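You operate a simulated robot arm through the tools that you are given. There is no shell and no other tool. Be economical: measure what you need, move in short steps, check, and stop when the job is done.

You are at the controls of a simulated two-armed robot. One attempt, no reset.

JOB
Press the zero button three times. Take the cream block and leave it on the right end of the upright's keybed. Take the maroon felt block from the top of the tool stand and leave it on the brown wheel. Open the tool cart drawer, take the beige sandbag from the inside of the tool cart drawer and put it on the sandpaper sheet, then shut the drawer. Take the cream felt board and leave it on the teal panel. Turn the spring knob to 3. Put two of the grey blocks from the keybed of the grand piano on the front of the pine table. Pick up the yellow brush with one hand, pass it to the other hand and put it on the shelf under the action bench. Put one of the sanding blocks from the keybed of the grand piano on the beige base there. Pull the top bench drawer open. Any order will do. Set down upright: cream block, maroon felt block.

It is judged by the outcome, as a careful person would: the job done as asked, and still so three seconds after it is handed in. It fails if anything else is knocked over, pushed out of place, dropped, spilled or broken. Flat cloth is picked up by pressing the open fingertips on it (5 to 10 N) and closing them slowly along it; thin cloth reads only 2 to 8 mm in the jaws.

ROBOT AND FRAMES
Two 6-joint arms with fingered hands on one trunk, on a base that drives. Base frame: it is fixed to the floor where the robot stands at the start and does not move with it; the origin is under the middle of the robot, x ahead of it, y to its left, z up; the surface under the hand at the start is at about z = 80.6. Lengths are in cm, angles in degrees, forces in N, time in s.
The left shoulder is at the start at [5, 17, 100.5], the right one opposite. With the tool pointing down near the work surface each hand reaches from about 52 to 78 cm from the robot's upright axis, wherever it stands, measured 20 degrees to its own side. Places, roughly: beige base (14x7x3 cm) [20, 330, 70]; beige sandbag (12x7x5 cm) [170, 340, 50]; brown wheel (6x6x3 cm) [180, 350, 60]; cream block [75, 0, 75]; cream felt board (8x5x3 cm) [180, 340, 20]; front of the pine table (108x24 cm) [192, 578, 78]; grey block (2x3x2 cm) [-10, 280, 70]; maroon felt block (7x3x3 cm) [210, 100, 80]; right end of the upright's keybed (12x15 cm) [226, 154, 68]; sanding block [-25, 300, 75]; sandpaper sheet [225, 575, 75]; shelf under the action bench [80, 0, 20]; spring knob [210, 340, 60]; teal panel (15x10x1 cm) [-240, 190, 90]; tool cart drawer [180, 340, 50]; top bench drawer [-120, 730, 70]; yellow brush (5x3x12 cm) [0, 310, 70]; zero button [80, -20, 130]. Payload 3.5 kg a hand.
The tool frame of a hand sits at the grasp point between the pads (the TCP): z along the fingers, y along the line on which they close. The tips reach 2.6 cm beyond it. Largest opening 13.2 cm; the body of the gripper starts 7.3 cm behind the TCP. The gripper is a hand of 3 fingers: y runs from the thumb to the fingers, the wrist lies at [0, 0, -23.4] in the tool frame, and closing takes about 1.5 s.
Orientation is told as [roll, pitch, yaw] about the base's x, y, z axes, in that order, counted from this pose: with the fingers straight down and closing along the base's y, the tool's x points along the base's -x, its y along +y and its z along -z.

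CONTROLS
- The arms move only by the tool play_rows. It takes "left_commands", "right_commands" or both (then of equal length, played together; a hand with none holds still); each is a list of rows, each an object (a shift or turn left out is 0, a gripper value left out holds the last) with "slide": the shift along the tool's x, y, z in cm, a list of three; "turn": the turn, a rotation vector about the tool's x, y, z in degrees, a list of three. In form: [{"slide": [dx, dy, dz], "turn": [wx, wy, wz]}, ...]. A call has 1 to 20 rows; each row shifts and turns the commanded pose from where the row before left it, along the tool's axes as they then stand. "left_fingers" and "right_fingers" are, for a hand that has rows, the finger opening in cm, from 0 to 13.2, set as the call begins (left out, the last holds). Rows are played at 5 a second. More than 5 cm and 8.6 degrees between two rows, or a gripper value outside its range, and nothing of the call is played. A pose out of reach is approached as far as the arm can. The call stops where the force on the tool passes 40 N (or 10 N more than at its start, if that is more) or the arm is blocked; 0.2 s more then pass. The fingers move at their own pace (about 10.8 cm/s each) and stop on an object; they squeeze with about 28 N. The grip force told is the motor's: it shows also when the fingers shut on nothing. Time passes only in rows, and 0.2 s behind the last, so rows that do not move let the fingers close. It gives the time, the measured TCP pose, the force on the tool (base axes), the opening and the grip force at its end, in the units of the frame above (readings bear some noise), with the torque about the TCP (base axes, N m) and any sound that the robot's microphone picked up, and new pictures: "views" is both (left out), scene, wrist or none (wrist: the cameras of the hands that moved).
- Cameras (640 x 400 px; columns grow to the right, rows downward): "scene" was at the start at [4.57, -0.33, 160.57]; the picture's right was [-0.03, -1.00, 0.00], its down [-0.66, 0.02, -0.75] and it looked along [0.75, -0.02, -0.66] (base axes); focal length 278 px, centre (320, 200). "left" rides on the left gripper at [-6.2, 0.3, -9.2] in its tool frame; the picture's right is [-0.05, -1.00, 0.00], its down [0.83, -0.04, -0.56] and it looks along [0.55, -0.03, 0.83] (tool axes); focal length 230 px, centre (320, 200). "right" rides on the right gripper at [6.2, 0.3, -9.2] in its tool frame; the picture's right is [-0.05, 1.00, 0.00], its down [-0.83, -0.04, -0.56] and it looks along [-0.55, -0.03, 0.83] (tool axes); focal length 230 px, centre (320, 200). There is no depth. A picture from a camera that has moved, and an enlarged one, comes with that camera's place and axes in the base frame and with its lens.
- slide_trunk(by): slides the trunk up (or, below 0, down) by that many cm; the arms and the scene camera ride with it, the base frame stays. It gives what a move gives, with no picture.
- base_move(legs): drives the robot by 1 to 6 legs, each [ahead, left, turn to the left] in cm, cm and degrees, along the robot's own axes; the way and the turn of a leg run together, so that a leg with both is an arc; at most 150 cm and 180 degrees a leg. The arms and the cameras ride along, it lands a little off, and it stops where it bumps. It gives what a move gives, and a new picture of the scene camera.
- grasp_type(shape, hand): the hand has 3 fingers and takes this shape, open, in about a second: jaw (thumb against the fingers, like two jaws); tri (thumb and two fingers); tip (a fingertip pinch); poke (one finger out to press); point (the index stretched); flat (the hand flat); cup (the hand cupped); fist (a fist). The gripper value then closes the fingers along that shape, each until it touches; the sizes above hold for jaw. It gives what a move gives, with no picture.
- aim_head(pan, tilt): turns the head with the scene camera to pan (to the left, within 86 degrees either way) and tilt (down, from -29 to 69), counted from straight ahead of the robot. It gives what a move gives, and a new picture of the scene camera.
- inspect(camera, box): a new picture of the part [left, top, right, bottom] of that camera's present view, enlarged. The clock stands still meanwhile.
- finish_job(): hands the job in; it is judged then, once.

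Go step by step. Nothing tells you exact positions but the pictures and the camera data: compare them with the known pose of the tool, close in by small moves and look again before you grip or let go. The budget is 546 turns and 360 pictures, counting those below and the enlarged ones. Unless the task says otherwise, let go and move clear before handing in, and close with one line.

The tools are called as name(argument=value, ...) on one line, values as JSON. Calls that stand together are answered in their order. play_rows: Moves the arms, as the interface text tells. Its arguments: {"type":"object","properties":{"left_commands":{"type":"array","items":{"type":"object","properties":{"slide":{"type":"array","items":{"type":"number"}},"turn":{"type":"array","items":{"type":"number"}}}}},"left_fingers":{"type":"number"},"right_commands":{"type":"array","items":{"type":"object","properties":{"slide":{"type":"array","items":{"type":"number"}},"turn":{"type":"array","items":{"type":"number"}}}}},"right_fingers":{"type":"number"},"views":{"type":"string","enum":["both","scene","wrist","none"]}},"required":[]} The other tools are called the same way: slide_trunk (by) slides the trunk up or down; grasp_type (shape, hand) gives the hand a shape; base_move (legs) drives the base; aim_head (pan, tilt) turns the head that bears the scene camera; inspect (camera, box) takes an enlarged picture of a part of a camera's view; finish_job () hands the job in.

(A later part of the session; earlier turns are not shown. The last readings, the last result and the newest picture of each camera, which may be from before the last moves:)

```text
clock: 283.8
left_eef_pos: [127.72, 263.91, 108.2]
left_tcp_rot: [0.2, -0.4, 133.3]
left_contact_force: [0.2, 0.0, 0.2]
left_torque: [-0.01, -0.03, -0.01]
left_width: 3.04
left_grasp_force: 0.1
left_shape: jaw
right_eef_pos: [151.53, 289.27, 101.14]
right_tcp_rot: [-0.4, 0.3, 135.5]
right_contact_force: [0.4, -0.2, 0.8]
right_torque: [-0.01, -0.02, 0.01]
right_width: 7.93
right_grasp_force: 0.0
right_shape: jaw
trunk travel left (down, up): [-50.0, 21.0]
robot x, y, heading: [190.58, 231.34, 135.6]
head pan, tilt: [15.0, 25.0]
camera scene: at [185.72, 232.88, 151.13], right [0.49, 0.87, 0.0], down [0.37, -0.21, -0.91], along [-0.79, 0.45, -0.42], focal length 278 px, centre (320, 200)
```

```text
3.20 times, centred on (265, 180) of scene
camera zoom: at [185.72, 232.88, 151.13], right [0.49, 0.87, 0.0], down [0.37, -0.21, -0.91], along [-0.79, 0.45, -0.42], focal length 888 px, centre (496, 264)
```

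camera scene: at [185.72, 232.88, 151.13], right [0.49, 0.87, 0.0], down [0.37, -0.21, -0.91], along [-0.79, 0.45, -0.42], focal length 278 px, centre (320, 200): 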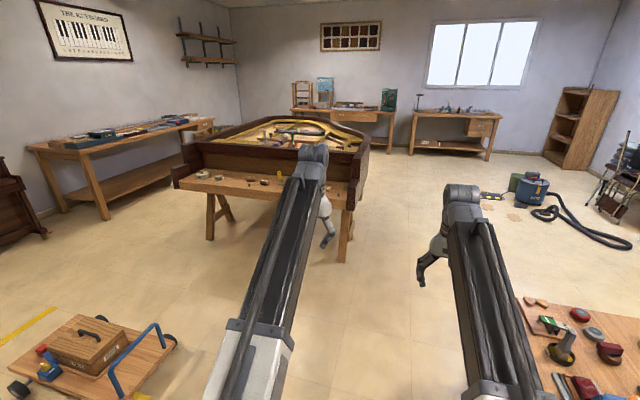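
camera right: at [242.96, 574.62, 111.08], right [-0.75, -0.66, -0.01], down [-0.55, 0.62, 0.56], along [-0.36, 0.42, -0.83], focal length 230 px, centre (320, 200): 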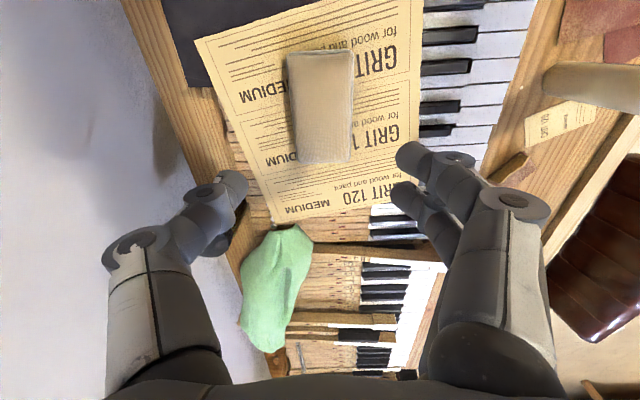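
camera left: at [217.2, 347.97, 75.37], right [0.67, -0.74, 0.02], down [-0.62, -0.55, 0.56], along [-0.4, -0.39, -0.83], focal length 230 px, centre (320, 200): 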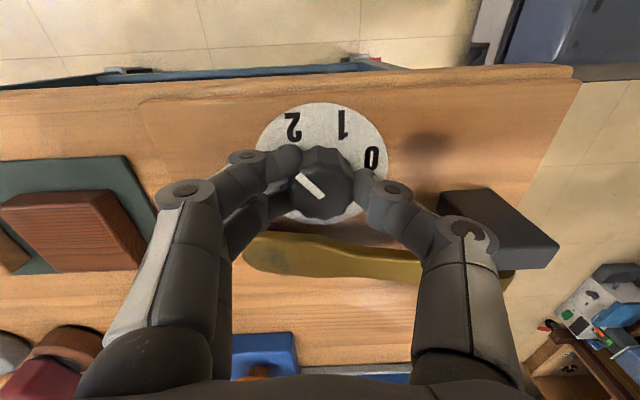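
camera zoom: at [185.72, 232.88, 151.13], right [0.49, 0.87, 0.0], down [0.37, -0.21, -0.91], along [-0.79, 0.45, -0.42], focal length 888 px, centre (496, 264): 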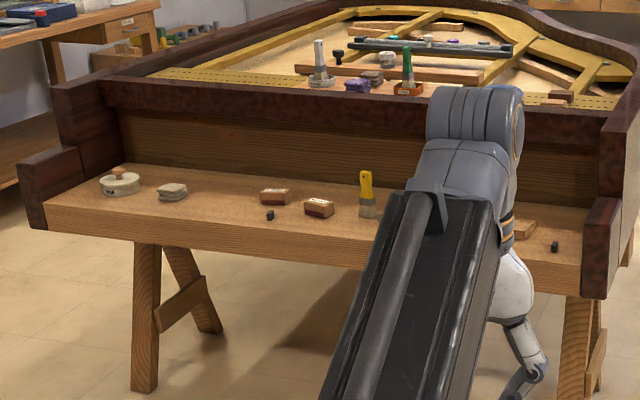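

Strafing left then approaching the keybed.

base_move(legs=[[0, 60, -0.6], [90, 0, 0]])

aim_head(pan=0, tilt=45)

inspect(camera="scene", box=[120, 80, 520, 230])

```text
clock: 291.6
left_eef_pos: [23.28, 287.07, 108.31]
left_tcp_rot: [0.2, -0.5, 131.9]
left_contact_force: [-0.5, 0.0, 0.7]
left_torque: [0.03, -0.03, 0.0]
left_width: 3.03
left_grasp_force: 0.1
left_shape: jaw
right_eef_pos: [47.67, 311.78, 101.16]
right_tcp_rot: [-0.4, 0.2, 133.9]
right_contact_force: [-0.3, 0.3, 0.7]
right_torque: [0.02, -0.01, 0.01]
right_width: 7.96
right_grasp_force: 0.1
right_shape: jaw
trunk travel left (down, up): [-50.0, 21.0]
robot x, y, heading: [85.46, 252.45, 134.1]
head pan, tilt: [15.0, 25.0]
camera scene: at [80.41, 254.53, 151.13], right [0.51, 0.86, 0.0], down [0.36, -0.22, -0.91], along [-0.78, 0.47, -0.42], focal length 278 px, centre (320, 200)
```

scene: 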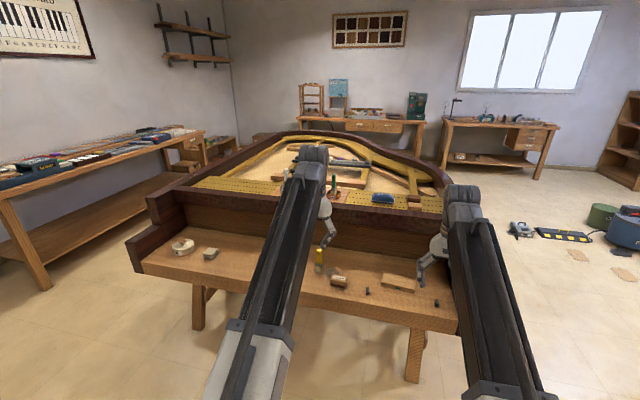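

```text
clock: 292.4
left_eef_pos: [23.36, 287.05, 108.25]
left_tcp_rot: [0.3, -0.5, 131.9]
left_contact_force: [0.4, 0.3, -0.4]
left_torque: [-0.03, -0.01, 0.02]
left_width: 3.05
left_grasp_force: 0.0
left_shape: jaw
right_eef_pos: [47.62, 311.83, 101.19]
right_tcp_rot: [-0.3, 0.4, 134.0]
right_contact_force: [0.3, 0.0, 0.0]
right_torque: [0.01, -0.01, 0.0]
right_width: 7.95
right_grasp_force: 0.1
right_shape: jaw
trunk travel left (down, up): [-50.0, 21.0]
robot x, y, heading: [85.48, 252.91, 134.2]
head pan, tilt: [0.0, 45.0]
camera scene: at [82.66, 255.62, 148.08], right [0.72, 0.7, 0.0], down [0.49, -0.51, -0.71], along [-0.49, 0.51, -0.71], focal length 278 px, centre (320, 200)
```

scene: 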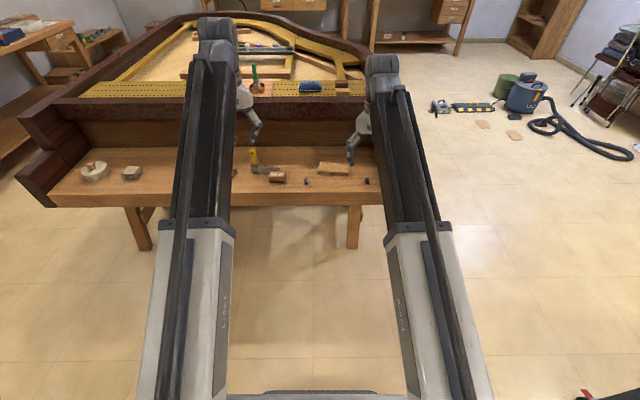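

```text
1.60 times, centred on (320, 155) of scene
camera zoom: at [82.66, 255.62, 148.08], right [0.72, 0.7, 0.0], down [0.49, -0.51, -0.71], along [-0.49, 0.51, -0.71], focal length 444 px, centre (320, 272)
```

zoom: 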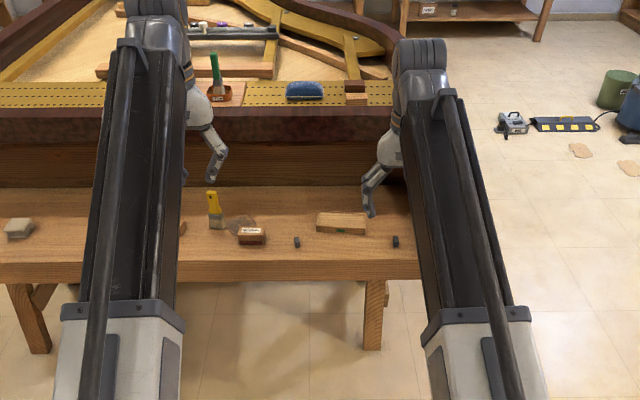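

I see grey blocks at about [18, 314] and [36, 332], which suits one for each hand. Moving in.

base_move(legs=[[0, -9.5, 0.8], [20, 0, 0]])

slide_trunk(by=-8)

play_rows(left_commands=[{"slide": [0, -1.3, 3]}, {"slide": [0, -1.3, 3]}, {"slide": [0, -1.3, 3]}, {"slide": [0, -1.3, 3]}], right_commands=[{"slide": [0, 0.9, 1.5]}, {"slide": [0, 0.9, 1.5]}, {"slide": [0, 0.9, 1.5]}, {"slide": [0, 0.9, 1.5]}], left_fingers=5, right_fingers=5, views="both")

```text
clock: 294.7
left_eef_pos: [15.55, 306.94, 108.28]
left_tcp_rot: [0.2, -0.5, 132.7]
left_contact_force: [-0.4, -0.4, -0.7]
left_torque: [0.01, -0.02, 0.0]
left_width: 3.02
left_grasp_force: 0.0
left_shape: jaw
right_eef_pos: [39.58, 332.15, 101.19]
right_tcp_rot: [-0.3, 0.2, 134.9]
right_contact_force: [0.3, 0.4, -0.4]
right_torque: [-0.02, 0.04, 0.01]
right_width: 7.95
right_grasp_force: 0.1
right_shape: jaw
trunk travel left (down, up): [-50.0, 21.0]
robot x, y, heading: [78.59, 273.45, 134.8]
head pan, tilt: [0.0, 45.0]
camera scene: at [75.39, 276.43, 148.07], right [0.71, 0.71, 0.0], down [0.5, -0.5, -0.71], along [-0.5, 0.5, -0.71], focal length 278 px, centre (320, 200)
```

scene: 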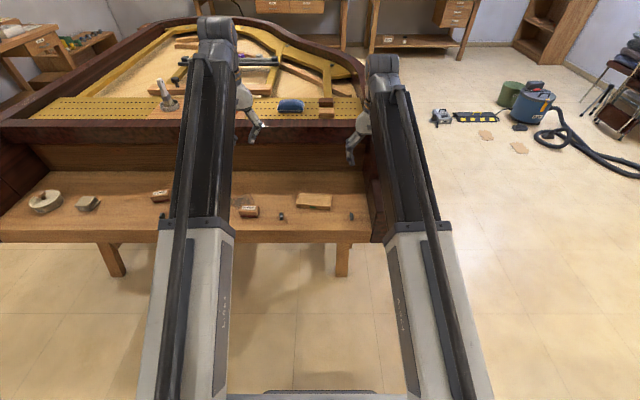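

```text
clock: 295.9
left_eef_pos: [15.5, 307.08, 100.26]
left_tcp_rot: [0.3, -0.5, 132.7]
left_contact_force: [0.4, 0.3, 0.1]
left_torque: [-0.06, 0.02, 0.01]
left_width: 3.04
left_grasp_force: 0.1
left_shape: jaw
right_eef_pos: [39.65, 332.13, 93.15]
right_tcp_rot: [-0.5, 0.2, 134.8]
right_contact_force: [0.4, 0.4, -0.2]
right_torque: [-0.02, -0.02, -0.02]
right_width: 7.95
right_grasp_force: 0.1
right_shape: jaw
trunk travel left (down, up): [-42.0, 29.0]
robot x, y, heading: [78.3, 273.57, 134.9]
head pan, tilt: [0.0, 45.0]
```

```text
clock: 296.9
left_eef_pos: [19.24, 310.51, 88.3]
left_tcp_rot: [0.2, -0.4, 132.7]
left_contact_force: [0.4, 0.7, -0.3]
left_torque: [0.02, 0.0, 0.03]
left_width: 4.98
left_grasp_force: 0.1
left_shape: jaw
right_eef_pos: [37.19, 329.34, 87.17]
right_tcp_rot: [-0.4, 0.3, 134.8]
right_contact_force: [0.3, -0.2, -0.8]
right_torque: [0.0, 0.01, 0.03]
right_width: 5.04
right_grasp_force: 0.1
right_shape: jaw
trunk travel left (down, up): [-42.0, 29.0]
robot x, y, heading: [78.28, 273.75, 134.8]
head pan, tilt: [0.0, 45.0]
camera scene: at [75.42, 276.4, 140.08], right [0.71, 0.71, 0.0], down [0.5, -0.5, -0.71], along [-0.5, 0.5, -0.71], focal length 278 px, centre (320, 200)
camera right: at [41.04, 324.95, 96.54], right [-0.74, -0.67, -0.01], down [-0.56, 0.62, 0.55], along [-0.36, 0.42, -0.83], focal length 230 px, centre (320, 200)
camera left: at [15.12, 314.82, 97.61], right [0.7, 0.72, 0.0], down [0.6, -0.58, 0.55], along [0.39, -0.38, -0.84], focal length 230 px, centre (320, 200)
```

scene: 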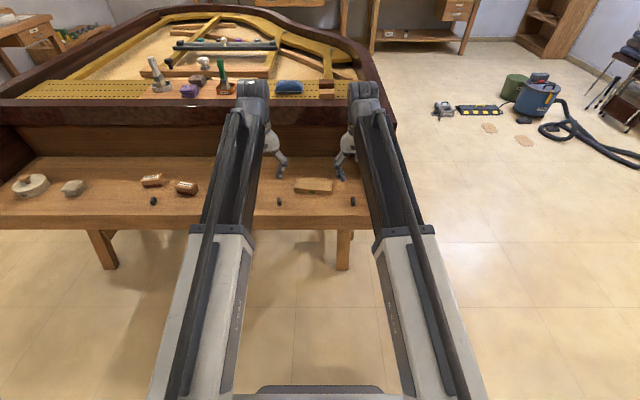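
right: 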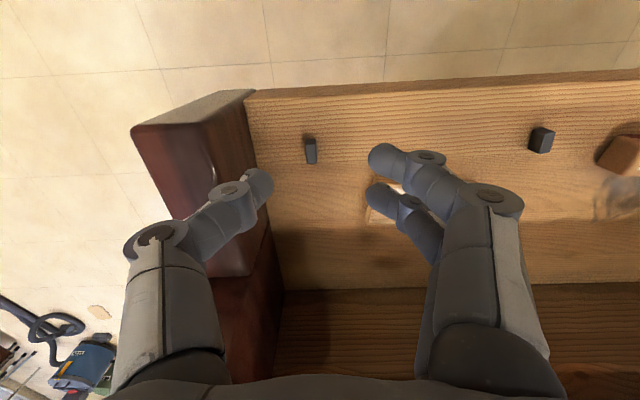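
left: 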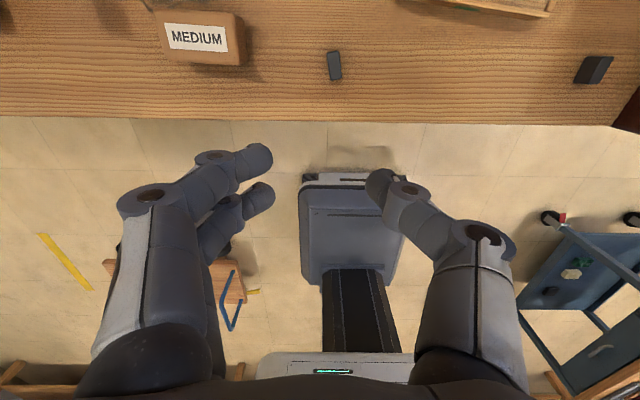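

Both blocks triangulate cleanly: [17, 314.9] and [35.4, 333.3], z ≈ 71. Moving both hands over them.

play_rows(left_commands=[{"slide": [-2.4, -0.7, 0]}, {"slide": [-2.35, -0.63, 2]}, {"slide": [0, 0, 4]}, {"slide": [0, 0, 4]}], right_commands=[{"slide": [-2.1, -0.8, 0]}, {"slide": [-2.0, -0.74, 2]}, {"slide": [0, 0, 4]}, {"slide": [0, 0, 3]}], views="wrist")

```text
clock: 297.9
left_eef_pos: [17.03, 314.89, 78.25]
left_tcp_rot: [0.2, -0.5, 132.7]
left_contact_force: [0.7, 0.1, 1.6]
left_torque: [-0.01, -0.02, -0.01]
left_width: 4.97
left_grasp_force: 0.1
left_shape: jaw
right_eef_pos: [35.39, 333.66, 78.18]
right_tcp_rot: [-0.4, 0.2, 134.8]
right_contact_force: [0.7, -1.0, -0.4]
right_torque: [0.02, 0.03, 0.01]
right_width: 5.03
right_grasp_force: 0.1
right_shape: jaw
trunk travel left (down, up): [-42.0, 29.0]
robot x, y, heading: [78.12, 273.53, 134.6]
head pan, tilt: [0.0, 45.0]
camera right: at [39.31, 329.12, 87.5], right [-0.74, -0.67, -0.01], down [-0.56, 0.62, 0.55], along [-0.36, 0.42, -0.83], focal length 230 px, centre (320, 200)
camera left: at [12.81, 319.17, 87.6], right [0.7, 0.71, 0.0], down [0.6, -0.58, 0.55], along [0.39, -0.39, -0.84], focal length 230 px, centre (320, 200)
```

right: 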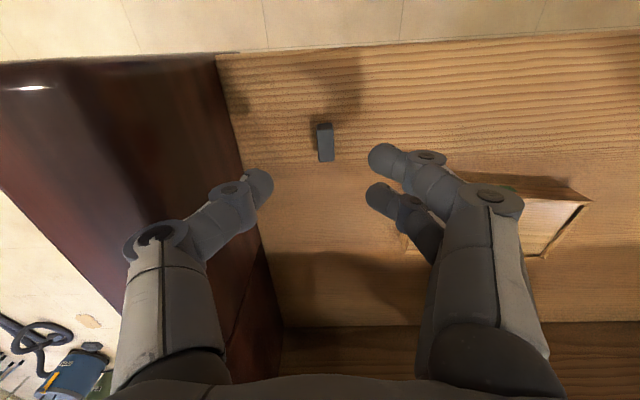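
left: 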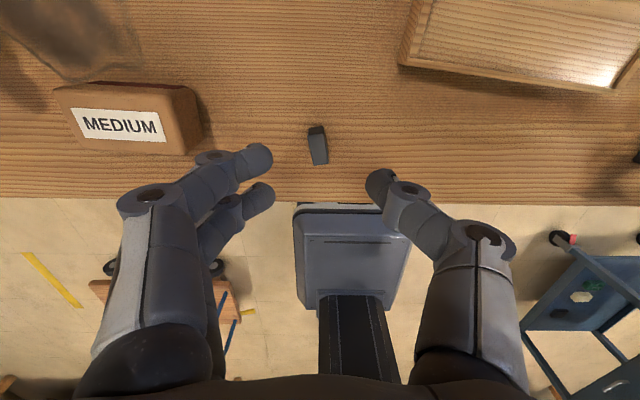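

Well aligned. Descending to the blocks.

play_rows(left_commands=[{"slide": [0, 0, 2]}, {"slide": [0, 0, 2]}, {"slide": [0, 0, 0.8]}], right_commands=[{"slide": [0, 0.35, 2]}, {"slide": [0, 0, 2]}, {"slide": [0, 0, 0.8]}], left_fingers=4, right_fingers=4, views="wrist")

```text
clock: 298.7
left_eef_pos: [16.88, 315.16, 73.49]
left_tcp_rot: [0.1, -0.5, 132.7]
left_contact_force: [-0.1, -0.3, 0.3]
left_torque: [0.0, 0.01, 0.01]
left_width: 4.01
left_grasp_force: 0.1
left_shape: jaw
right_eef_pos: [35.18, 333.34, 73.23]
right_tcp_rot: [-0.5, 0.3, 134.8]
right_contact_force: [0.2, -0.1, 0.2]
right_torque: [-0.03, 0.03, 0.01]
right_width: 4.04
right_grasp_force: 0.0
right_shape: jaw
trunk travel left (down, up): [-42.0, 29.0]
robot x, y, heading: [78.3, 273.87, 134.9]
head pan, tilt: [0.0, 45.0]
camera right: at [39.11, 328.81, 82.63], right [-0.74, -0.67, -0.01], down [-0.56, 0.62, 0.55], along [-0.36, 0.42, -0.83], focal length 230 px, centre (320, 200)
camera left: at [12.72, 319.23, 82.83], right [0.7, 0.71, 0.0], down [0.6, -0.58, 0.55], along [0.39, -0.39, -0.84], focal length 230 px, centre (320, 200)
```

right: 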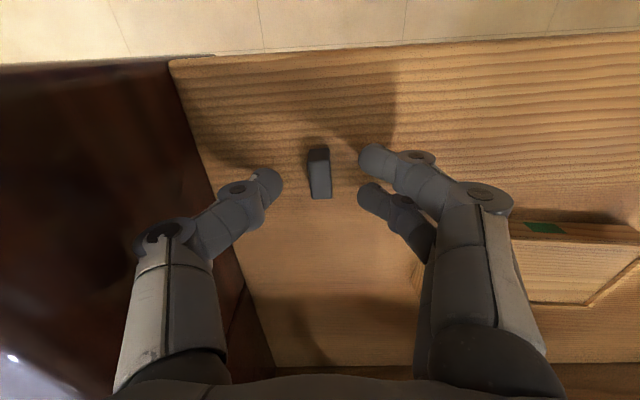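
left: 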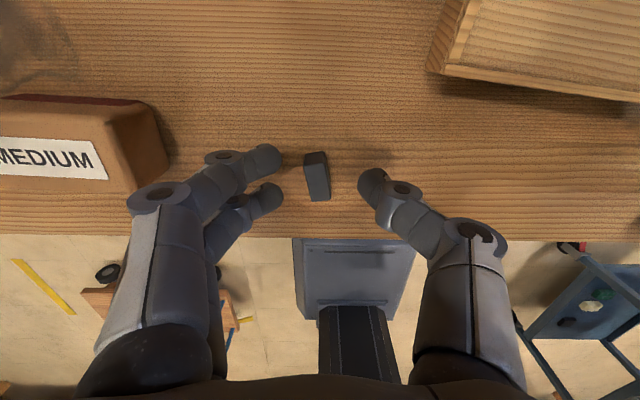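

play_rows(left_commands=[{"slide": [0, 0, 0.3]}, {}, {}, {}, {}], right_commands=[{}, {}, {}, {}, {}], left_fingers=0, right_fingers=0, views="none")

play_rows(left_commands=[{"slide": [0, 0, -3]}, {"slide": [0, 0, -4]}, {"slide": [0, 0, -4]}], right_commands=[{"slide": [0, 0, -3]}, {"slide": [0, 0, -4]}, {"slide": [0, 0, -4]}], views="wrist")

```text
clock: 299.9
left_eef_pos: [16.88, 315.09, 73.29]
left_tcp_rot: [0.2, -0.5, 132.6]
left_contact_force: [0.1, 0.1, 0.8]
left_torque: [0.02, 0.04, 0.01]
left_width: 0.75
left_grasp_force: 28.5
left_shape: jaw
right_eef_pos: [35.2, 333.34, 73.34]
right_tcp_rot: [-0.4, 0.3, 134.8]
right_contact_force: [0.0, 0.9, -0.7]
right_torque: [0.0, 0.0, -0.01]
right_width: 0.64
right_grasp_force: 28.2
right_shape: jaw
trunk travel left (down, up): [-42.0, 29.0]
robot x, y, heading: [78.27, 273.68, 135.1]
head pan, tilt: [0.0, 45.0]
```

```text
clock: 300.7
left_eef_pos: [17.08, 314.93, 84.06]
left_tcp_rot: [0.2, -0.3, 132.8]
left_contact_force: [0.2, 0.4, -0.5]
left_torque: [0.03, 0.0, -0.01]
left_width: 0.73
left_grasp_force: 28.1
left_shape: jaw
right_eef_pos: [35.1, 333.29, 84.25]
right_tcp_rot: [-0.3, 0.4, 134.9]
right_contact_force: [-0.6, 0.6, -0.3]
right_torque: [-0.02, 0.0, 0.02]
right_width: 0.66
right_grasp_force: 27.9
right_shape: jaw
trunk travel left (down, up): [-42.0, 29.0]
robot x, y, heading: [78.14, 273.51, 134.7]
head pan, tilt: [0.0, 45.0]
camera right: at [39.04, 328.72, 93.58], right [-0.74, -0.67, -0.01], down [-0.56, 0.62, 0.55], along [-0.36, 0.41, -0.83], focal length 230 px, centre (320, 200)
camera left: at [12.88, 319.11, 93.46], right [0.7, 0.71, 0.0], down [0.6, -0.58, 0.55], along [0.39, -0.39, -0.84], focal length 230 px, centre (320, 200)
```

right: 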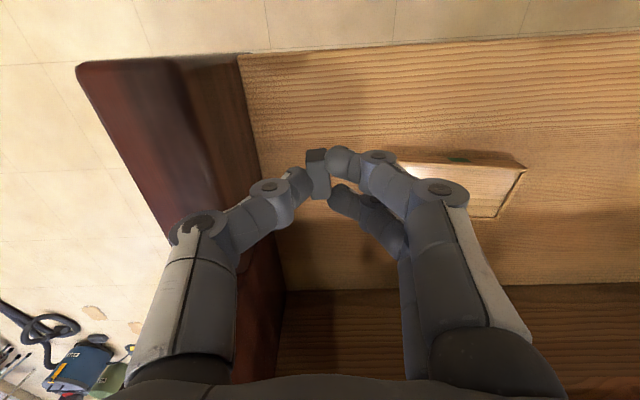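
left: 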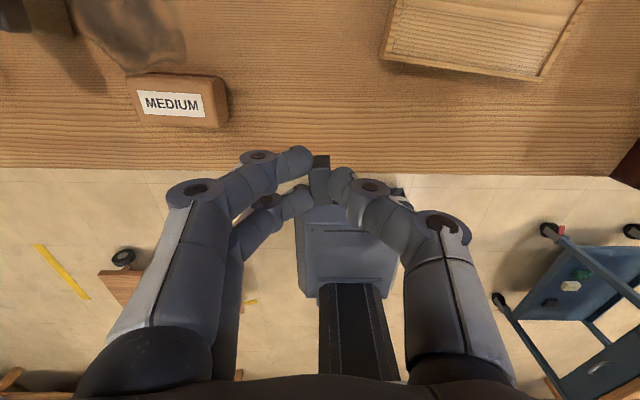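

Both grey blocks are held. Raising the trunk, then driving around the cart to the front of the pine table.

slide_trunk(by=20)

base_move(legs=[[-108, 0, 0], [0, 0, -90], [150, 0, 0], [40, 0, 0], [0, 120, 0]])

aim_head(pan=15, tilt=25)

```text
clock: 302.8
left_eef_pos: [17.09, 314.98, 104.06]
left_tcp_rot: [0.2, -0.6, 132.7]
left_contact_force: [-0.2, -0.3, -0.5]
left_torque: [0.0, -0.02, 0.02]
left_width: 0.76
left_grasp_force: 28.0
left_shape: jaw
right_eef_pos: [35.04, 333.3, 104.1]
right_tcp_rot: [-0.4, 0.4, 134.7]
right_contact_force: [-0.8, -0.7, -0.4]
right_torque: [-0.01, 0.0, 0.0]
right_width: 0.66
right_grasp_force: 28.2
right_shape: jaw
trunk travel left (down, up): [-62.0, 9.0]
robot x, y, heading: [78.01, 273.68, 134.8]
head pan, tilt: [0.0, 45.0]
```

```text
clock: 327.1
left_eef_pos: [248.24, 475.62, 104.18]
left_tcp_rot: [0.1, -0.5, 41.9]
left_contact_force: [0.5, -0.1, -0.2]
left_torque: [-0.02, 0.04, -0.01]
left_width: 0.78
left_grasp_force: 28.1
left_shape: jaw
right_eef_pos: [266.43, 457.24, 104.27]
right_tcp_rot: [-0.5, 0.3, 44.2]
right_contact_force: [-0.2, 0.0, 0.1]
right_torque: [-0.03, 0.02, 0.0]
right_width: 0.66
right_grasp_force: 28.0
right_shape: jaw
trunk travel left (down, up): [-62.0, 9.0]
robot x, y, heading: [206.35, 414.89, 44.5]
head pan, tilt: [0.0, 45.0]
camera scene: at [209.4, 417.69, 160.07], right [0.7, -0.72, 0.0], down [-0.51, -0.49, -0.71], along [0.51, 0.49, -0.71], focal length 278 px, centre (320, 200)
```

scene: 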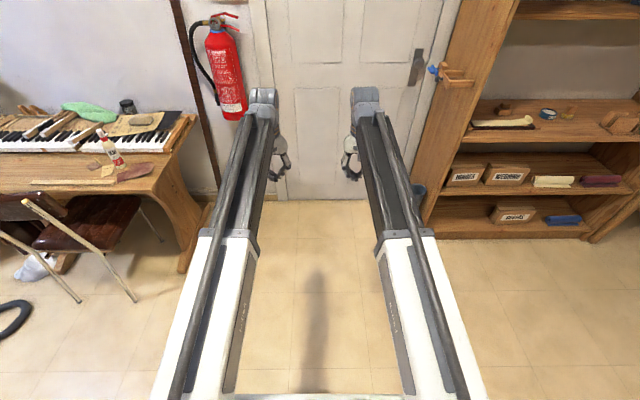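

```text
clock: 327.9
left_eef_pos: [248.33, 475.49, 104.07]
left_tcp_rot: [0.1, -0.6, 42.2]
left_contact_force: [-0.2, -0.4, -0.4]
left_torque: [0.02, 0.02, 0.0]
left_width: 0.73
left_grasp_force: 27.9
left_shape: jaw
right_eef_pos: [266.42, 457.37, 104.19]
right_tcp_rot: [-0.5, 0.3, 44.2]
right_contact_force: [-0.2, 0.0, -0.5]
right_torque: [0.02, -0.01, -0.02]
right_width: 0.65
right_grasp_force: 27.6
right_shape: jaw
trunk travel left (down, up): [-62.0, 9.0]
robot x, y, heading: [206.14, 415.29, 44.0]
head pan, tilt: [15.0, 25.0]
camera scene: at [208.31, 419.91, 163.12], right [0.86, -0.51, 0.0], down [-0.22, -0.36, -0.91], along [0.46, 0.78, -0.42], focal length 278 px, centre (320, 200)
```

scene: 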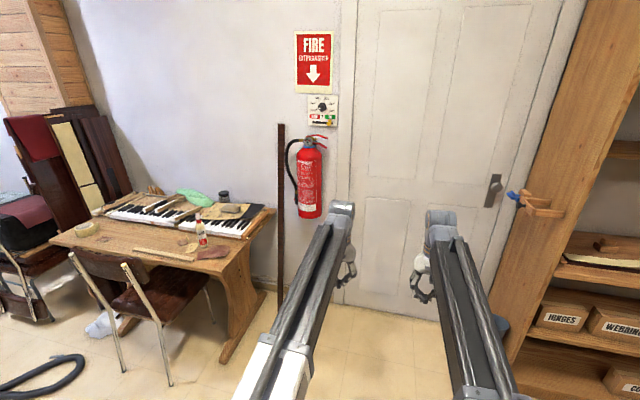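

inspect(camera="scene", box=[40, 180, 290, 340])

```text
2.50 times, centred on (165, 260) of scene
camera zoom: at [208.31, 419.91, 163.12], right [0.86, -0.51, 0.0], down [-0.22, -0.36, -0.91], along [0.46, 0.78, -0.42], focal length 694 px, centre (708, 50)
```

zoom: 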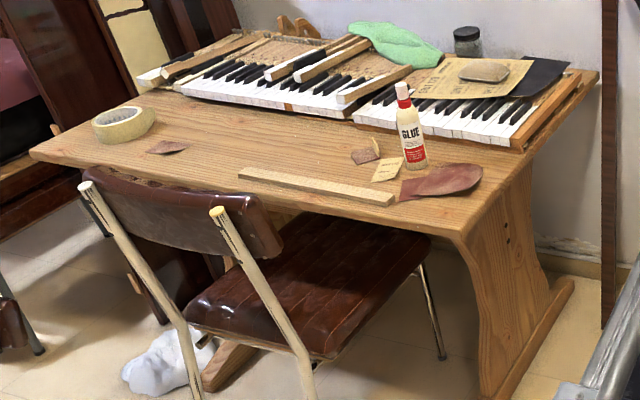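

I'll set the blocks on the clear front-right corner of the table, ahead of the leather scrap: about l=536, n=-224 (x≈221, y≈537). Moving there.

base_move(legs=[[0, 89, 0.7], [18, 0, 0]])

aim_head(pan=0, tilt=45)

inspect(camera="right", box=[0, 0, 640, 400])

```text
clock: 333.7
left_eef_pos: [199.04, 551.98, 104.0]
left_tcp_rot: [0.2, -0.4, 42.2]
left_contact_force: [0.5, -0.1, 0.0]
left_torque: [-0.01, 0.0, 0.0]
left_width: 0.73
left_grasp_force: 28.3
left_shape: jaw
right_eef_pos: [217.19, 533.89, 104.06]
right_tcp_rot: [-0.4, 0.4, 44.5]
right_contact_force: [0.1, -0.4, 0.3]
right_torque: [-0.01, 0.02, -0.01]
right_width: 0.64
right_grasp_force: 28.2
right_shape: jaw
trunk travel left (down, up): [-62.0, 9.0]
robot x, y, heading: [157.26, 491.18, 44.3]
head pan, tilt: [15.0, 25.0]
camera scene: at [159.21, 496.33, 163.12], right [0.86, -0.51, 0.0], down [-0.22, -0.36, -0.91], along [0.46, 0.78, -0.42], focal length 278 px, centre (320, 200)
```

scene: 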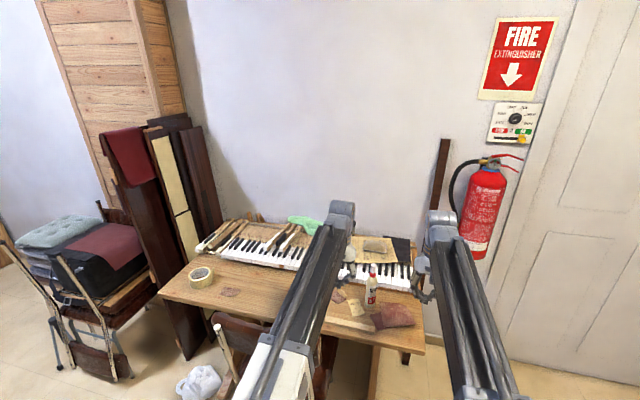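

```text
clock: 334.6
left_eef_pos: [199.07, 551.99, 104.15]
left_tcp_rot: [0.2, -0.4, 42.1]
left_contact_force: [0.0, 0.6, -0.4]
left_torque: [0.01, -0.02, 0.01]
left_width: 0.75
left_grasp_force: 28.0
left_shape: jaw
right_eef_pos: [217.17, 533.81, 104.26]
right_tcp_rot: [-0.4, 0.4, 44.3]
right_contact_force: [-0.4, 0.2, 0.4]
right_torque: [-0.02, 0.02, -0.01]
right_width: 0.63
right_grasp_force: 28.4
right_shape: jaw
trunk travel left (down, up): [-62.0, 9.0]
robot x, y, heading: [157.0, 490.98, 44.4]
head pan, tilt: [0.0, 45.0]
camera scene: at [160.24, 494.0, 160.08], right [0.7, -0.71, 0.0], down [-0.51, -0.49, -0.71], along [0.51, 0.49, -0.71], focal length 278 px, centre (320, 200)
```

scene: 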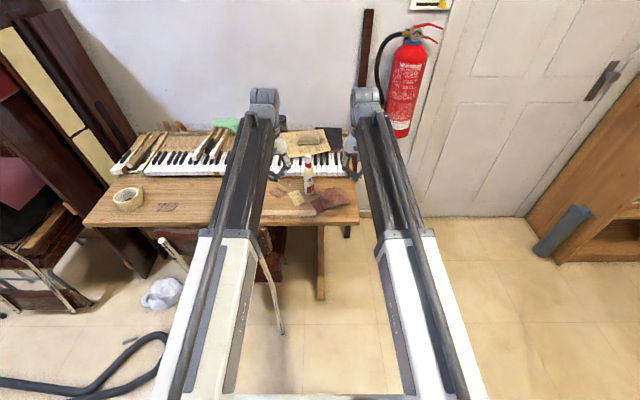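

```text
1.00 times, centred on (320, 200) of right (not enlarged: the box is as wide or as high as the picture)
camera zoom: at [212.43, 529.81, 113.57], right [-0.66, 0.75, -0.01], down [0.62, 0.55, 0.55], along [0.42, 0.36, -0.83], focal length 230 px, centre (320, 200)
```

zoom: 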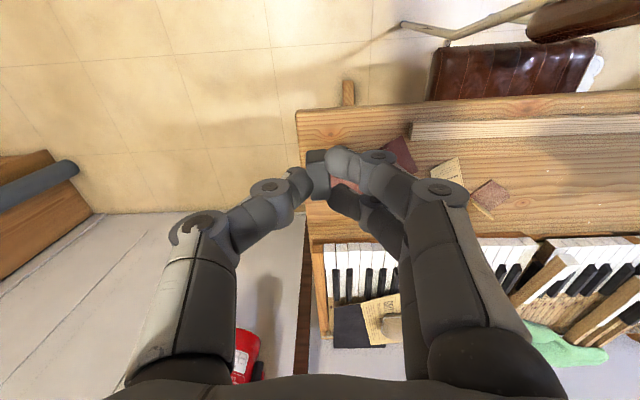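

Good view of the corner. Driving 6.4 forward then lowering the right hand.

base_move(legs=[[6.4, 0.5, 0]])

play_rows(right_commands=[{"slide": [0, 0, 4.5]}, {"slide": [0, 0, 4.5]}, {"slide": [0, 0, 4.5]}, {"slide": [0, 0, 4.5]}], views="wrist")

```text
clock: 335.6
left_eef_pos: [203.28, 556.93, 104.01]
left_tcp_rot: [0.1, -0.4, 42.2]
left_contact_force: [-0.3, -0.2, 0.4]
left_torque: [-0.03, 0.01, -0.01]
left_width: 0.75
left_grasp_force: 27.7
left_shape: jaw
right_eef_pos: [221.63, 538.7, 104.18]
right_tcp_rot: [-0.5, 0.3, 44.3]
right_contact_force: [0.4, 0.1, -0.7]
right_torque: [0.02, 0.01, -0.01]
right_width: 0.65
right_grasp_force: 28.3
right_shape: jaw
trunk travel left (down, up): [-62.0, 9.0]
robot x, y, heading: [161.44, 495.87, 44.3]
head pan, tilt: [0.0, 45.0]
camera scene: at [164.61, 498.99, 160.07], right [0.7, -0.72, 0.0], down [-0.51, -0.49, -0.71], along [0.51, 0.49, -0.71], focal length 278 px, centre (320, 200)
```

scene: 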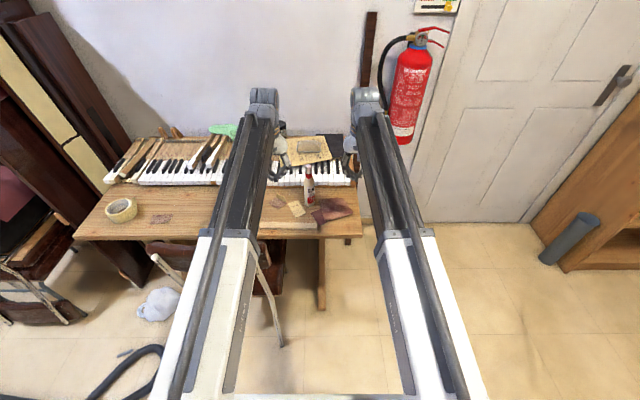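

```text
clock: 336.6
left_eef_pos: [203.31, 556.87, 104.05]
left_tcp_rot: [0.1, -0.5, 42.1]
left_contact_force: [-0.1, 0.1, 0.2]
left_torque: [0.04, 0.01, 0.0]
left_width: 0.74
left_grasp_force: 27.8
left_shape: jaw
right_eef_pos: [221.49, 538.58, 86.17]
right_tcp_rot: [-0.4, 0.2, 44.3]
right_contact_force: [-0.1, 0.3, -0.9]
right_torque: [-0.01, 0.01, 0.0]
right_width: 0.65
right_grasp_force: 27.7
right_shape: jaw
trunk travel left (down, up): [-62.0, 9.0]
robot x, y, heading: [161.02, 495.82, 44.4]
head pan, tilt: [0.0, 45.0]
camera right: at [216.74, 534.57, 95.49], right [-0.66, 0.75, -0.01], down [0.62, 0.55, 0.55], along [0.42, 0.36, -0.83], focal length 230 px, centre (320, 200)
```

right: 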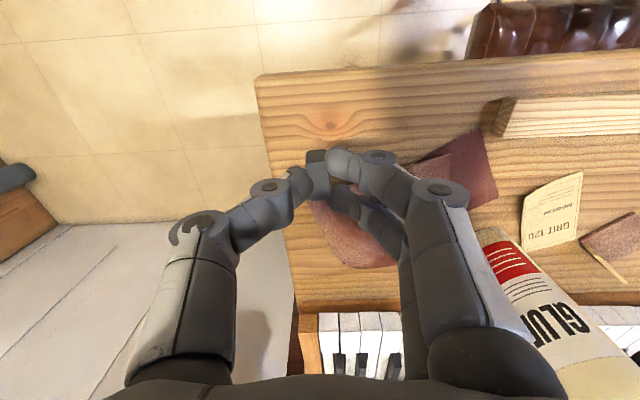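

Landing spot is bare wood, 4 cm clear of the leather. Lowering to contact.

play_rows(right_commands=[{"slide": [0, 0, 2.5]}, {"slide": [0, 0, 1]}, {"slide": [0, 0, 0.5]}], views="none")

play_rows(right_commands=[{"slide": [0, 0, 0.4]}, {"slide": [0, 0, 0.4]}], views="none")

play_rows(right_commands=[{"slide": [0, 0, 0.3]}, {"slide": [0, 0, 0.3]}], views="wrist")

```text
clock: 337.4
left_eef_pos: [203.23, 556.79, 104.14]
left_tcp_rot: [0.3, -0.5, 42.1]
left_contact_force: [0.0, -0.1, -1.1]
left_torque: [0.01, -0.01, 0.05]
left_width: 0.72
left_grasp_force: 28.3
left_shape: jaw
right_eef_pos: [221.61, 538.35, 82.09]
right_tcp_rot: [-0.3, 0.3, 44.3]
right_contact_force: [0.5, -1.2, -1.1]
right_torque: [0.01, 0.0, -0.01]
right_width: 0.65
right_grasp_force: 28.2
right_shape: jaw
trunk travel left (down, up): [-62.0, 9.0]
robot x, y, heading: [161.45, 496.02, 44.5]
head pan, tilt: [0.0, 45.0]
```

```text
clock: 338.0
left_eef_pos: [203.31, 556.72, 104.09]
left_tcp_rot: [0.3, -0.6, 42.1]
left_contact_force: [0.1, -0.5, -1.1]
left_torque: [0.02, 0.02, -0.02]
left_width: 0.74
left_grasp_force: 28.0
left_shape: jaw
right_eef_pos: [221.57, 538.3, 81.44]
right_tcp_rot: [-0.4, 0.2, 44.3]
right_contact_force: [-0.5, 0.7, -0.4]
right_torque: [-0.04, 0.0, 0.03]
right_width: 0.63
right_grasp_force: 27.6
right_shape: jaw
trunk travel left (down, up): [-62.0, 9.0]
robot x, y, heading: [160.98, 495.99, 44.2]
head pan, tilt: [0.0, 45.0]
```

```text
clock: 338.6
left_eef_pos: [203.24, 556.68, 104.12]
left_tcp_rot: [0.2, -0.5, 42.0]
left_contact_force: [0.4, 0.0, -0.3]
left_torque: [-0.01, -0.05, -0.02]
left_width: 0.73
left_grasp_force: 27.6
left_shape: jaw
right_eef_pos: [221.63, 538.44, 81.02]
right_tcp_rot: [-0.6, -0.1, 44.2]
right_contact_force: [1.4, -1.4, 19.1]
right_torque: [0.0, 0.03, -0.03]
right_width: 0.71
right_grasp_force: 28.4
right_shape: jaw
trunk travel left (down, up): [-62.0, 9.0]
robot x, y, heading: [161.51, 496.53, 44.3]
head pan, tilt: [0.0, 45.0]
camera right: at [216.77, 534.44, 90.42], right [-0.66, 0.75, -0.01], down [0.62, 0.55, 0.56], along [0.42, 0.36, -0.83], focal length 230 px, centre (320, 200)
```

right: 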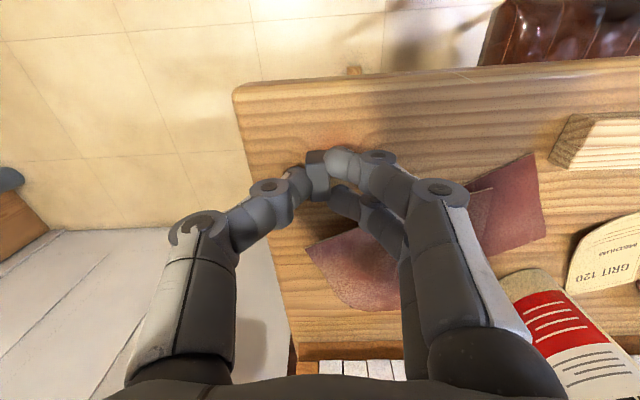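

Contact. Releasing and lifting straight up.

play_rows(right_commands=[{"slide": [0, 0, -0.15]}, {}, {}, {}], right_fingers=3, views="none")

play_rows(right_commands=[{"slide": [0, 0, -2.5]}, {"slide": [0, 0, -4.5]}, {"slide": [0, 0, -4.5]}, {"slide": [0, 0, -4.5]}, {"slide": [0, 0, -4.5]}, {"slide": [0, 0, -3]}], views="wrist")

```text
clock: 339.6
left_eef_pos: [203.12, 556.83, 104.02]
left_tcp_rot: [0.1, -0.5, 42.1]
left_contact_force: [0.0, -0.5, -0.1]
left_torque: [0.01, 0.0, -0.02]
left_width: 0.74
left_grasp_force: 28.3
left_shape: jaw
right_eef_pos: [221.61, 538.4, 81.03]
right_tcp_rot: [-0.3, 0.2, 44.3]
right_contact_force: [0.4, -0.2, 0.1]
right_torque: [-0.02, 0.01, -0.04]
right_width: 2.98
right_grasp_force: 0.0
right_shape: jaw
trunk travel left (down, up): [-62.0, 9.0]
robot x, y, heading: [161.52, 495.84, 44.2]
head pan, tilt: [0.0, 45.0]
```

```text
clock: 341.0
left_eef_pos: [203.12, 556.94, 104.08]
left_tcp_rot: [0.3, -0.5, 42.1]
left_contact_force: [0.0, 0.3, -0.4]
left_torque: [-0.01, 0.01, 0.03]
left_width: 0.74
left_grasp_force: 28.3
left_shape: jaw
right_eef_pos: [221.48, 538.67, 104.39]
right_tcp_rot: [-0.4, 0.3, 44.2]
right_contact_force: [0.1, -0.4, 0.2]
right_torque: [-0.02, -0.01, 0.02]
right_width: 2.97
right_grasp_force: 0.0
right_shape: jaw
trunk travel left (down, up): [-62.0, 9.0]
robot x, y, heading: [161.44, 496.29, 44.0]
head pan, tilt: [0.0, 45.0]
camera right: at [216.66, 534.68, 113.84], right [-0.66, 0.75, -0.01], down [0.62, 0.55, 0.55], along [0.42, 0.36, -0.83], focal length 230 px, centre (320, 200)
```

right: 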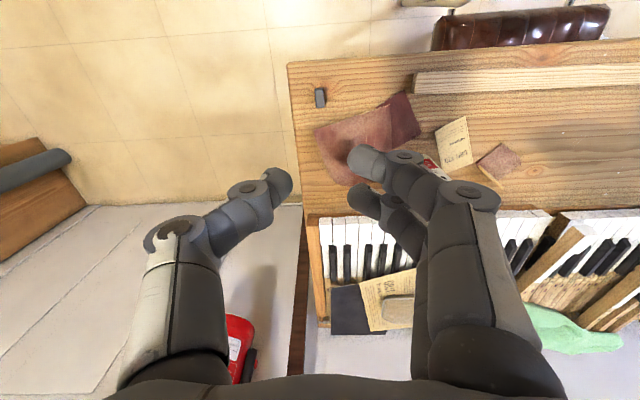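

First block placed. Second goes to about [216.1, 541.6] with the left hand: strafing right 20.

base_move(legs=[[-1.5, -20, 0.6]])

inspect(camera="left", box=[0, 0, 640, 400])

```text
clock: 342.6
left_eef_pos: [215.68, 541.84, 104.11]
left_tcp_rot: [0.3, -0.5, 42.7]
left_contact_force: [0.5, -0.2, -0.6]
left_torque: [0.01, 0.0, -0.02]
left_width: 0.73
left_grasp_force: 27.9
left_shape: jaw
right_eef_pos: [234.06, 523.9, 104.45]
right_tcp_rot: [-0.4, 0.3, 44.9]
right_contact_force: [-0.8, -0.1, 0.2]
right_torque: [0.02, 0.0, -0.02]
right_width: 2.96
right_grasp_force: 0.0
right_shape: jaw
trunk travel left (down, up): [-62.0, 9.0]
robot x, y, heading: [174.34, 480.73, 44.9]
head pan, tilt: [0.0, 45.0]
camera scene: at [177.54, 483.52, 160.07], right [0.71, -0.71, 0.0], down [-0.5, -0.5, -0.71], along [0.5, 0.5, -0.71], focal length 278 px, centre (320, 200)
```

scene: 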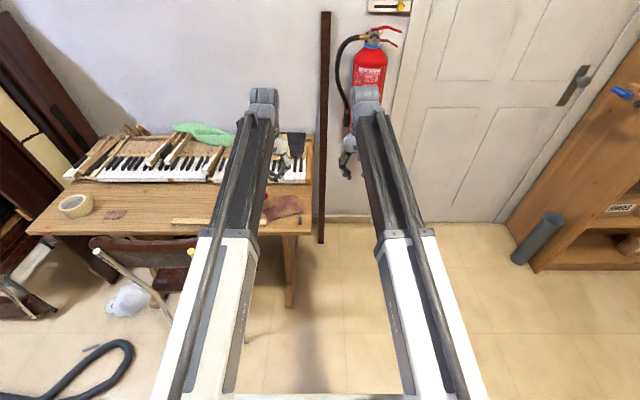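

```text
1.00 times, centred on (320, 200) of left (not enlarged: the box is as wide or as high as the picture)
camera zoom: at [220.11, 546.13, 113.47], right [0.72, -0.7, 0.0], down [-0.58, -0.6, 0.55], along [-0.39, -0.39, -0.84], focal length 230 px, centre (320, 200)
```

zoom: 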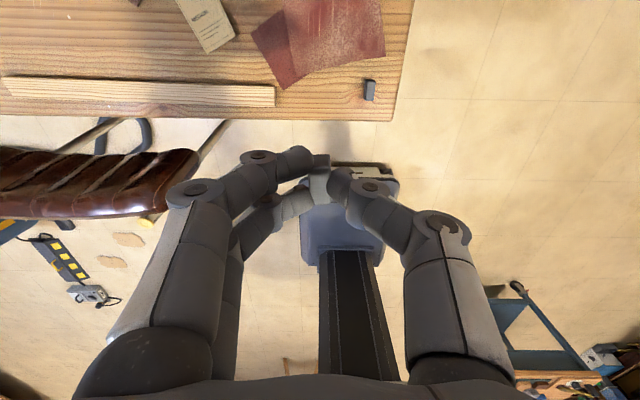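

The landing point sits between the first block and the stick. Lowering.

play_rows(left_commands=[{"slide": [0, 0, 4.5]}, {"slide": [0, 0, 4.5]}, {"slide": [0, 0, 4.5]}, {"slide": [0, 0, 4.5]}, {"slide": [0, 0, 2.5]}, {"slide": [0, 0, 1.2]}], views="wrist")

play_rows(left_commands=[{"slide": [0, 0, 0.5]}, {"slide": [0, 0, 0.3]}], views="none")

play_rows(left_commands=[{"slide": [0, 0, 0.3]}], views="none")

```text
clock: 344.0
left_eef_pos: [215.71, 542.01, 82.5]
left_tcp_rot: [0.2, -0.4, 42.7]
left_contact_force: [-0.4, 0.6, 0.1]
left_torque: [-0.03, -0.01, 0.0]
left_width: 0.75
left_grasp_force: 27.4
left_shape: jaw
right_eef_pos: [233.93, 523.87, 104.47]
right_tcp_rot: [-0.4, 0.3, 44.8]
right_contact_force: [0.0, 0.6, -0.2]
right_torque: [-0.03, -0.01, -0.02]
right_width: 2.99
right_grasp_force: 0.0
right_shape: jaw
trunk travel left (down, up): [-62.0, 9.0]
robot x, y, heading: [174.26, 480.98, 44.7]
head pan, tilt: [0.0, 45.0]
camera left: at [220.17, 546.43, 91.79], right [0.72, -0.7, 0.0], down [-0.58, -0.6, 0.55], along [-0.39, -0.39, -0.84], focal length 230 px, centre (320, 200)
```

left: 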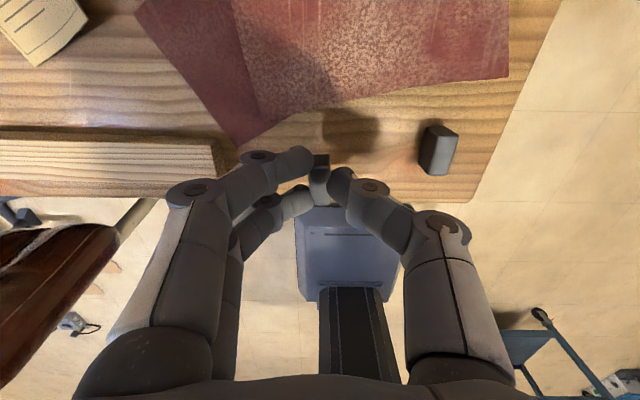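

```text
clock: 344.6
left_eef_pos: [215.66, 542.01, 81.58]
left_tcp_rot: [0.2, -0.4, 42.7]
left_contact_force: [-0.1, -0.1, -0.5]
left_torque: [-0.02, -0.01, 0.02]
left_width: 0.72
left_grasp_force: 28.5
left_shape: jaw
right_eef_pos: [233.83, 523.94, 104.43]
right_tcp_rot: [-0.3, 0.3, 45.0]
right_contact_force: [0.7, -0.3, -0.3]
right_torque: [-0.01, 0.0, 0.0]
right_width: 2.99
right_grasp_force: 0.1
right_shape: jaw
trunk travel left (down, up): [-62.0, 9.0]
robot x, y, heading: [174.5, 480.47, 44.8]
head pan, tilt: [0.0, 45.0]
```

```text
clock: 345.0
left_eef_pos: [215.65, 542.17, 81.35]
left_tcp_rot: [0.2, -0.5, 42.7]
left_contact_force: [1.0, 0.0, 1.1]
left_torque: [0.02, 0.01, 0.01]
left_width: 0.72
left_grasp_force: 27.8
left_shape: jaw
right_eef_pos: [233.95, 523.86, 104.35]
right_tcp_rot: [-0.4, 0.3, 44.8]
right_contact_force: [-0.2, -0.2, 0.2]
right_torque: [0.01, -0.02, -0.02]
right_width: 2.96
right_grasp_force: 0.1
right_shape: jaw
trunk travel left (down, up): [-62.0, 9.0]
robot x, y, heading: [174.41, 480.83, 44.9]
head pan, tilt: [0.0, 45.0]
```

Nearly touching; nudging 0.5 cm away from the front edge, then setting down.

play_rows(left_commands=[{"slide": [0, 0, -0.4]}, {"slide": [-0.6, 0, 0]}, {"slide": [0, 0, 0.4]}, {"slide": [0, 0, 0.25]}], views="none")

play_rows(left_commands=[{}, {}, {}, {}], left_fingers=3, views="none")

play_rows(left_commands=[{"slide": [0, 0, -2.5]}, {"slide": [0, 0, -4.5]}, {"slide": [0, 0, -4.5]}, {"slide": [0, 0, -4.5]}, {"slide": [0, 0, -4.5]}, {"slide": [0, 0, -3]}], views="wrist")

```text
clock: 346.0
left_eef_pos: [216.07, 542.49, 81.19]
left_tcp_rot: [0.4, -0.6, 42.7]
left_contact_force: [0.2, 0.4, 6.2]
left_torque: [0.04, 0.04, -0.01]
left_width: 0.75
left_grasp_force: 27.7
left_shape: jaw
right_eef_pos: [234.0, 523.83, 104.46]
right_tcp_rot: [-0.4, 0.2, 44.9]
right_contact_force: [0.2, 0.0, 0.3]
right_torque: [0.0, -0.02, 0.03]
right_width: 2.97
right_grasp_force: 0.1
right_shape: jaw
trunk travel left (down, up): [-62.0, 9.0]
robot x, y, heading: [174.24, 480.52, 44.9]
head pan, tilt: [0.0, 45.0]
```

```text
clock: 347.0
left_eef_pos: [216.17, 542.46, 81.13]
left_tcp_rot: [0.3, -0.4, 42.7]
left_contact_force: [-0.4, 0.1, 0.1]
left_torque: [0.01, 0.0, 0.03]
left_width: 2.96
left_grasp_force: 0.1
left_shape: jaw
right_eef_pos: [233.99, 523.87, 104.47]
right_tcp_rot: [-0.4, 0.3, 44.9]
right_contact_force: [-0.2, -0.2, -0.2]
right_torque: [-0.01, 0.01, 0.01]
right_width: 2.98
right_grasp_force: 0.0
right_shape: jaw
trunk travel left (down, up): [-62.0, 9.0]
robot x, y, heading: [174.19, 480.86, 45.0]
head pan, tilt: [0.0, 45.0]
```

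```text
clock: 348.4
left_eef_pos: [216.12, 542.28, 104.52]
left_tcp_rot: [0.2, -0.6, 42.7]
left_contact_force: [1.0, 0.2, 1.2]
left_torque: [0.06, 0.0, 0.03]
left_width: 2.97
left_grasp_force: 0.0
left_shape: jaw
right_eef_pos: [234.0, 523.86, 104.54]
right_tcp_rot: [-0.4, 0.3, 44.8]
right_contact_force: [0.6, 0.7, 0.2]
right_torque: [-0.04, 0.04, 0.02]
right_width: 2.95
right_grasp_force: 0.1
right_shape: jaw
trunk travel left (down, up): [-62.0, 9.0]
robot x, y, heading: [174.3, 480.55, 44.8]
head pan, tilt: [0.0, 45.0]
camera left: at [220.55, 546.57, 113.93], right [0.72, -0.7, 0.0], down [-0.58, -0.6, 0.55], along [-0.39, -0.39, -0.84], focal length 230 px, centre (320, 200)
```

left: 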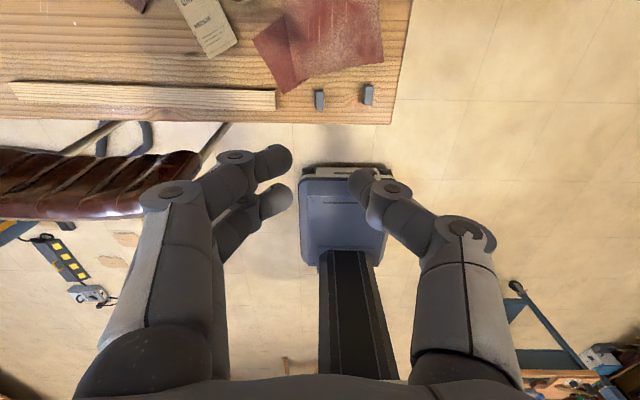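

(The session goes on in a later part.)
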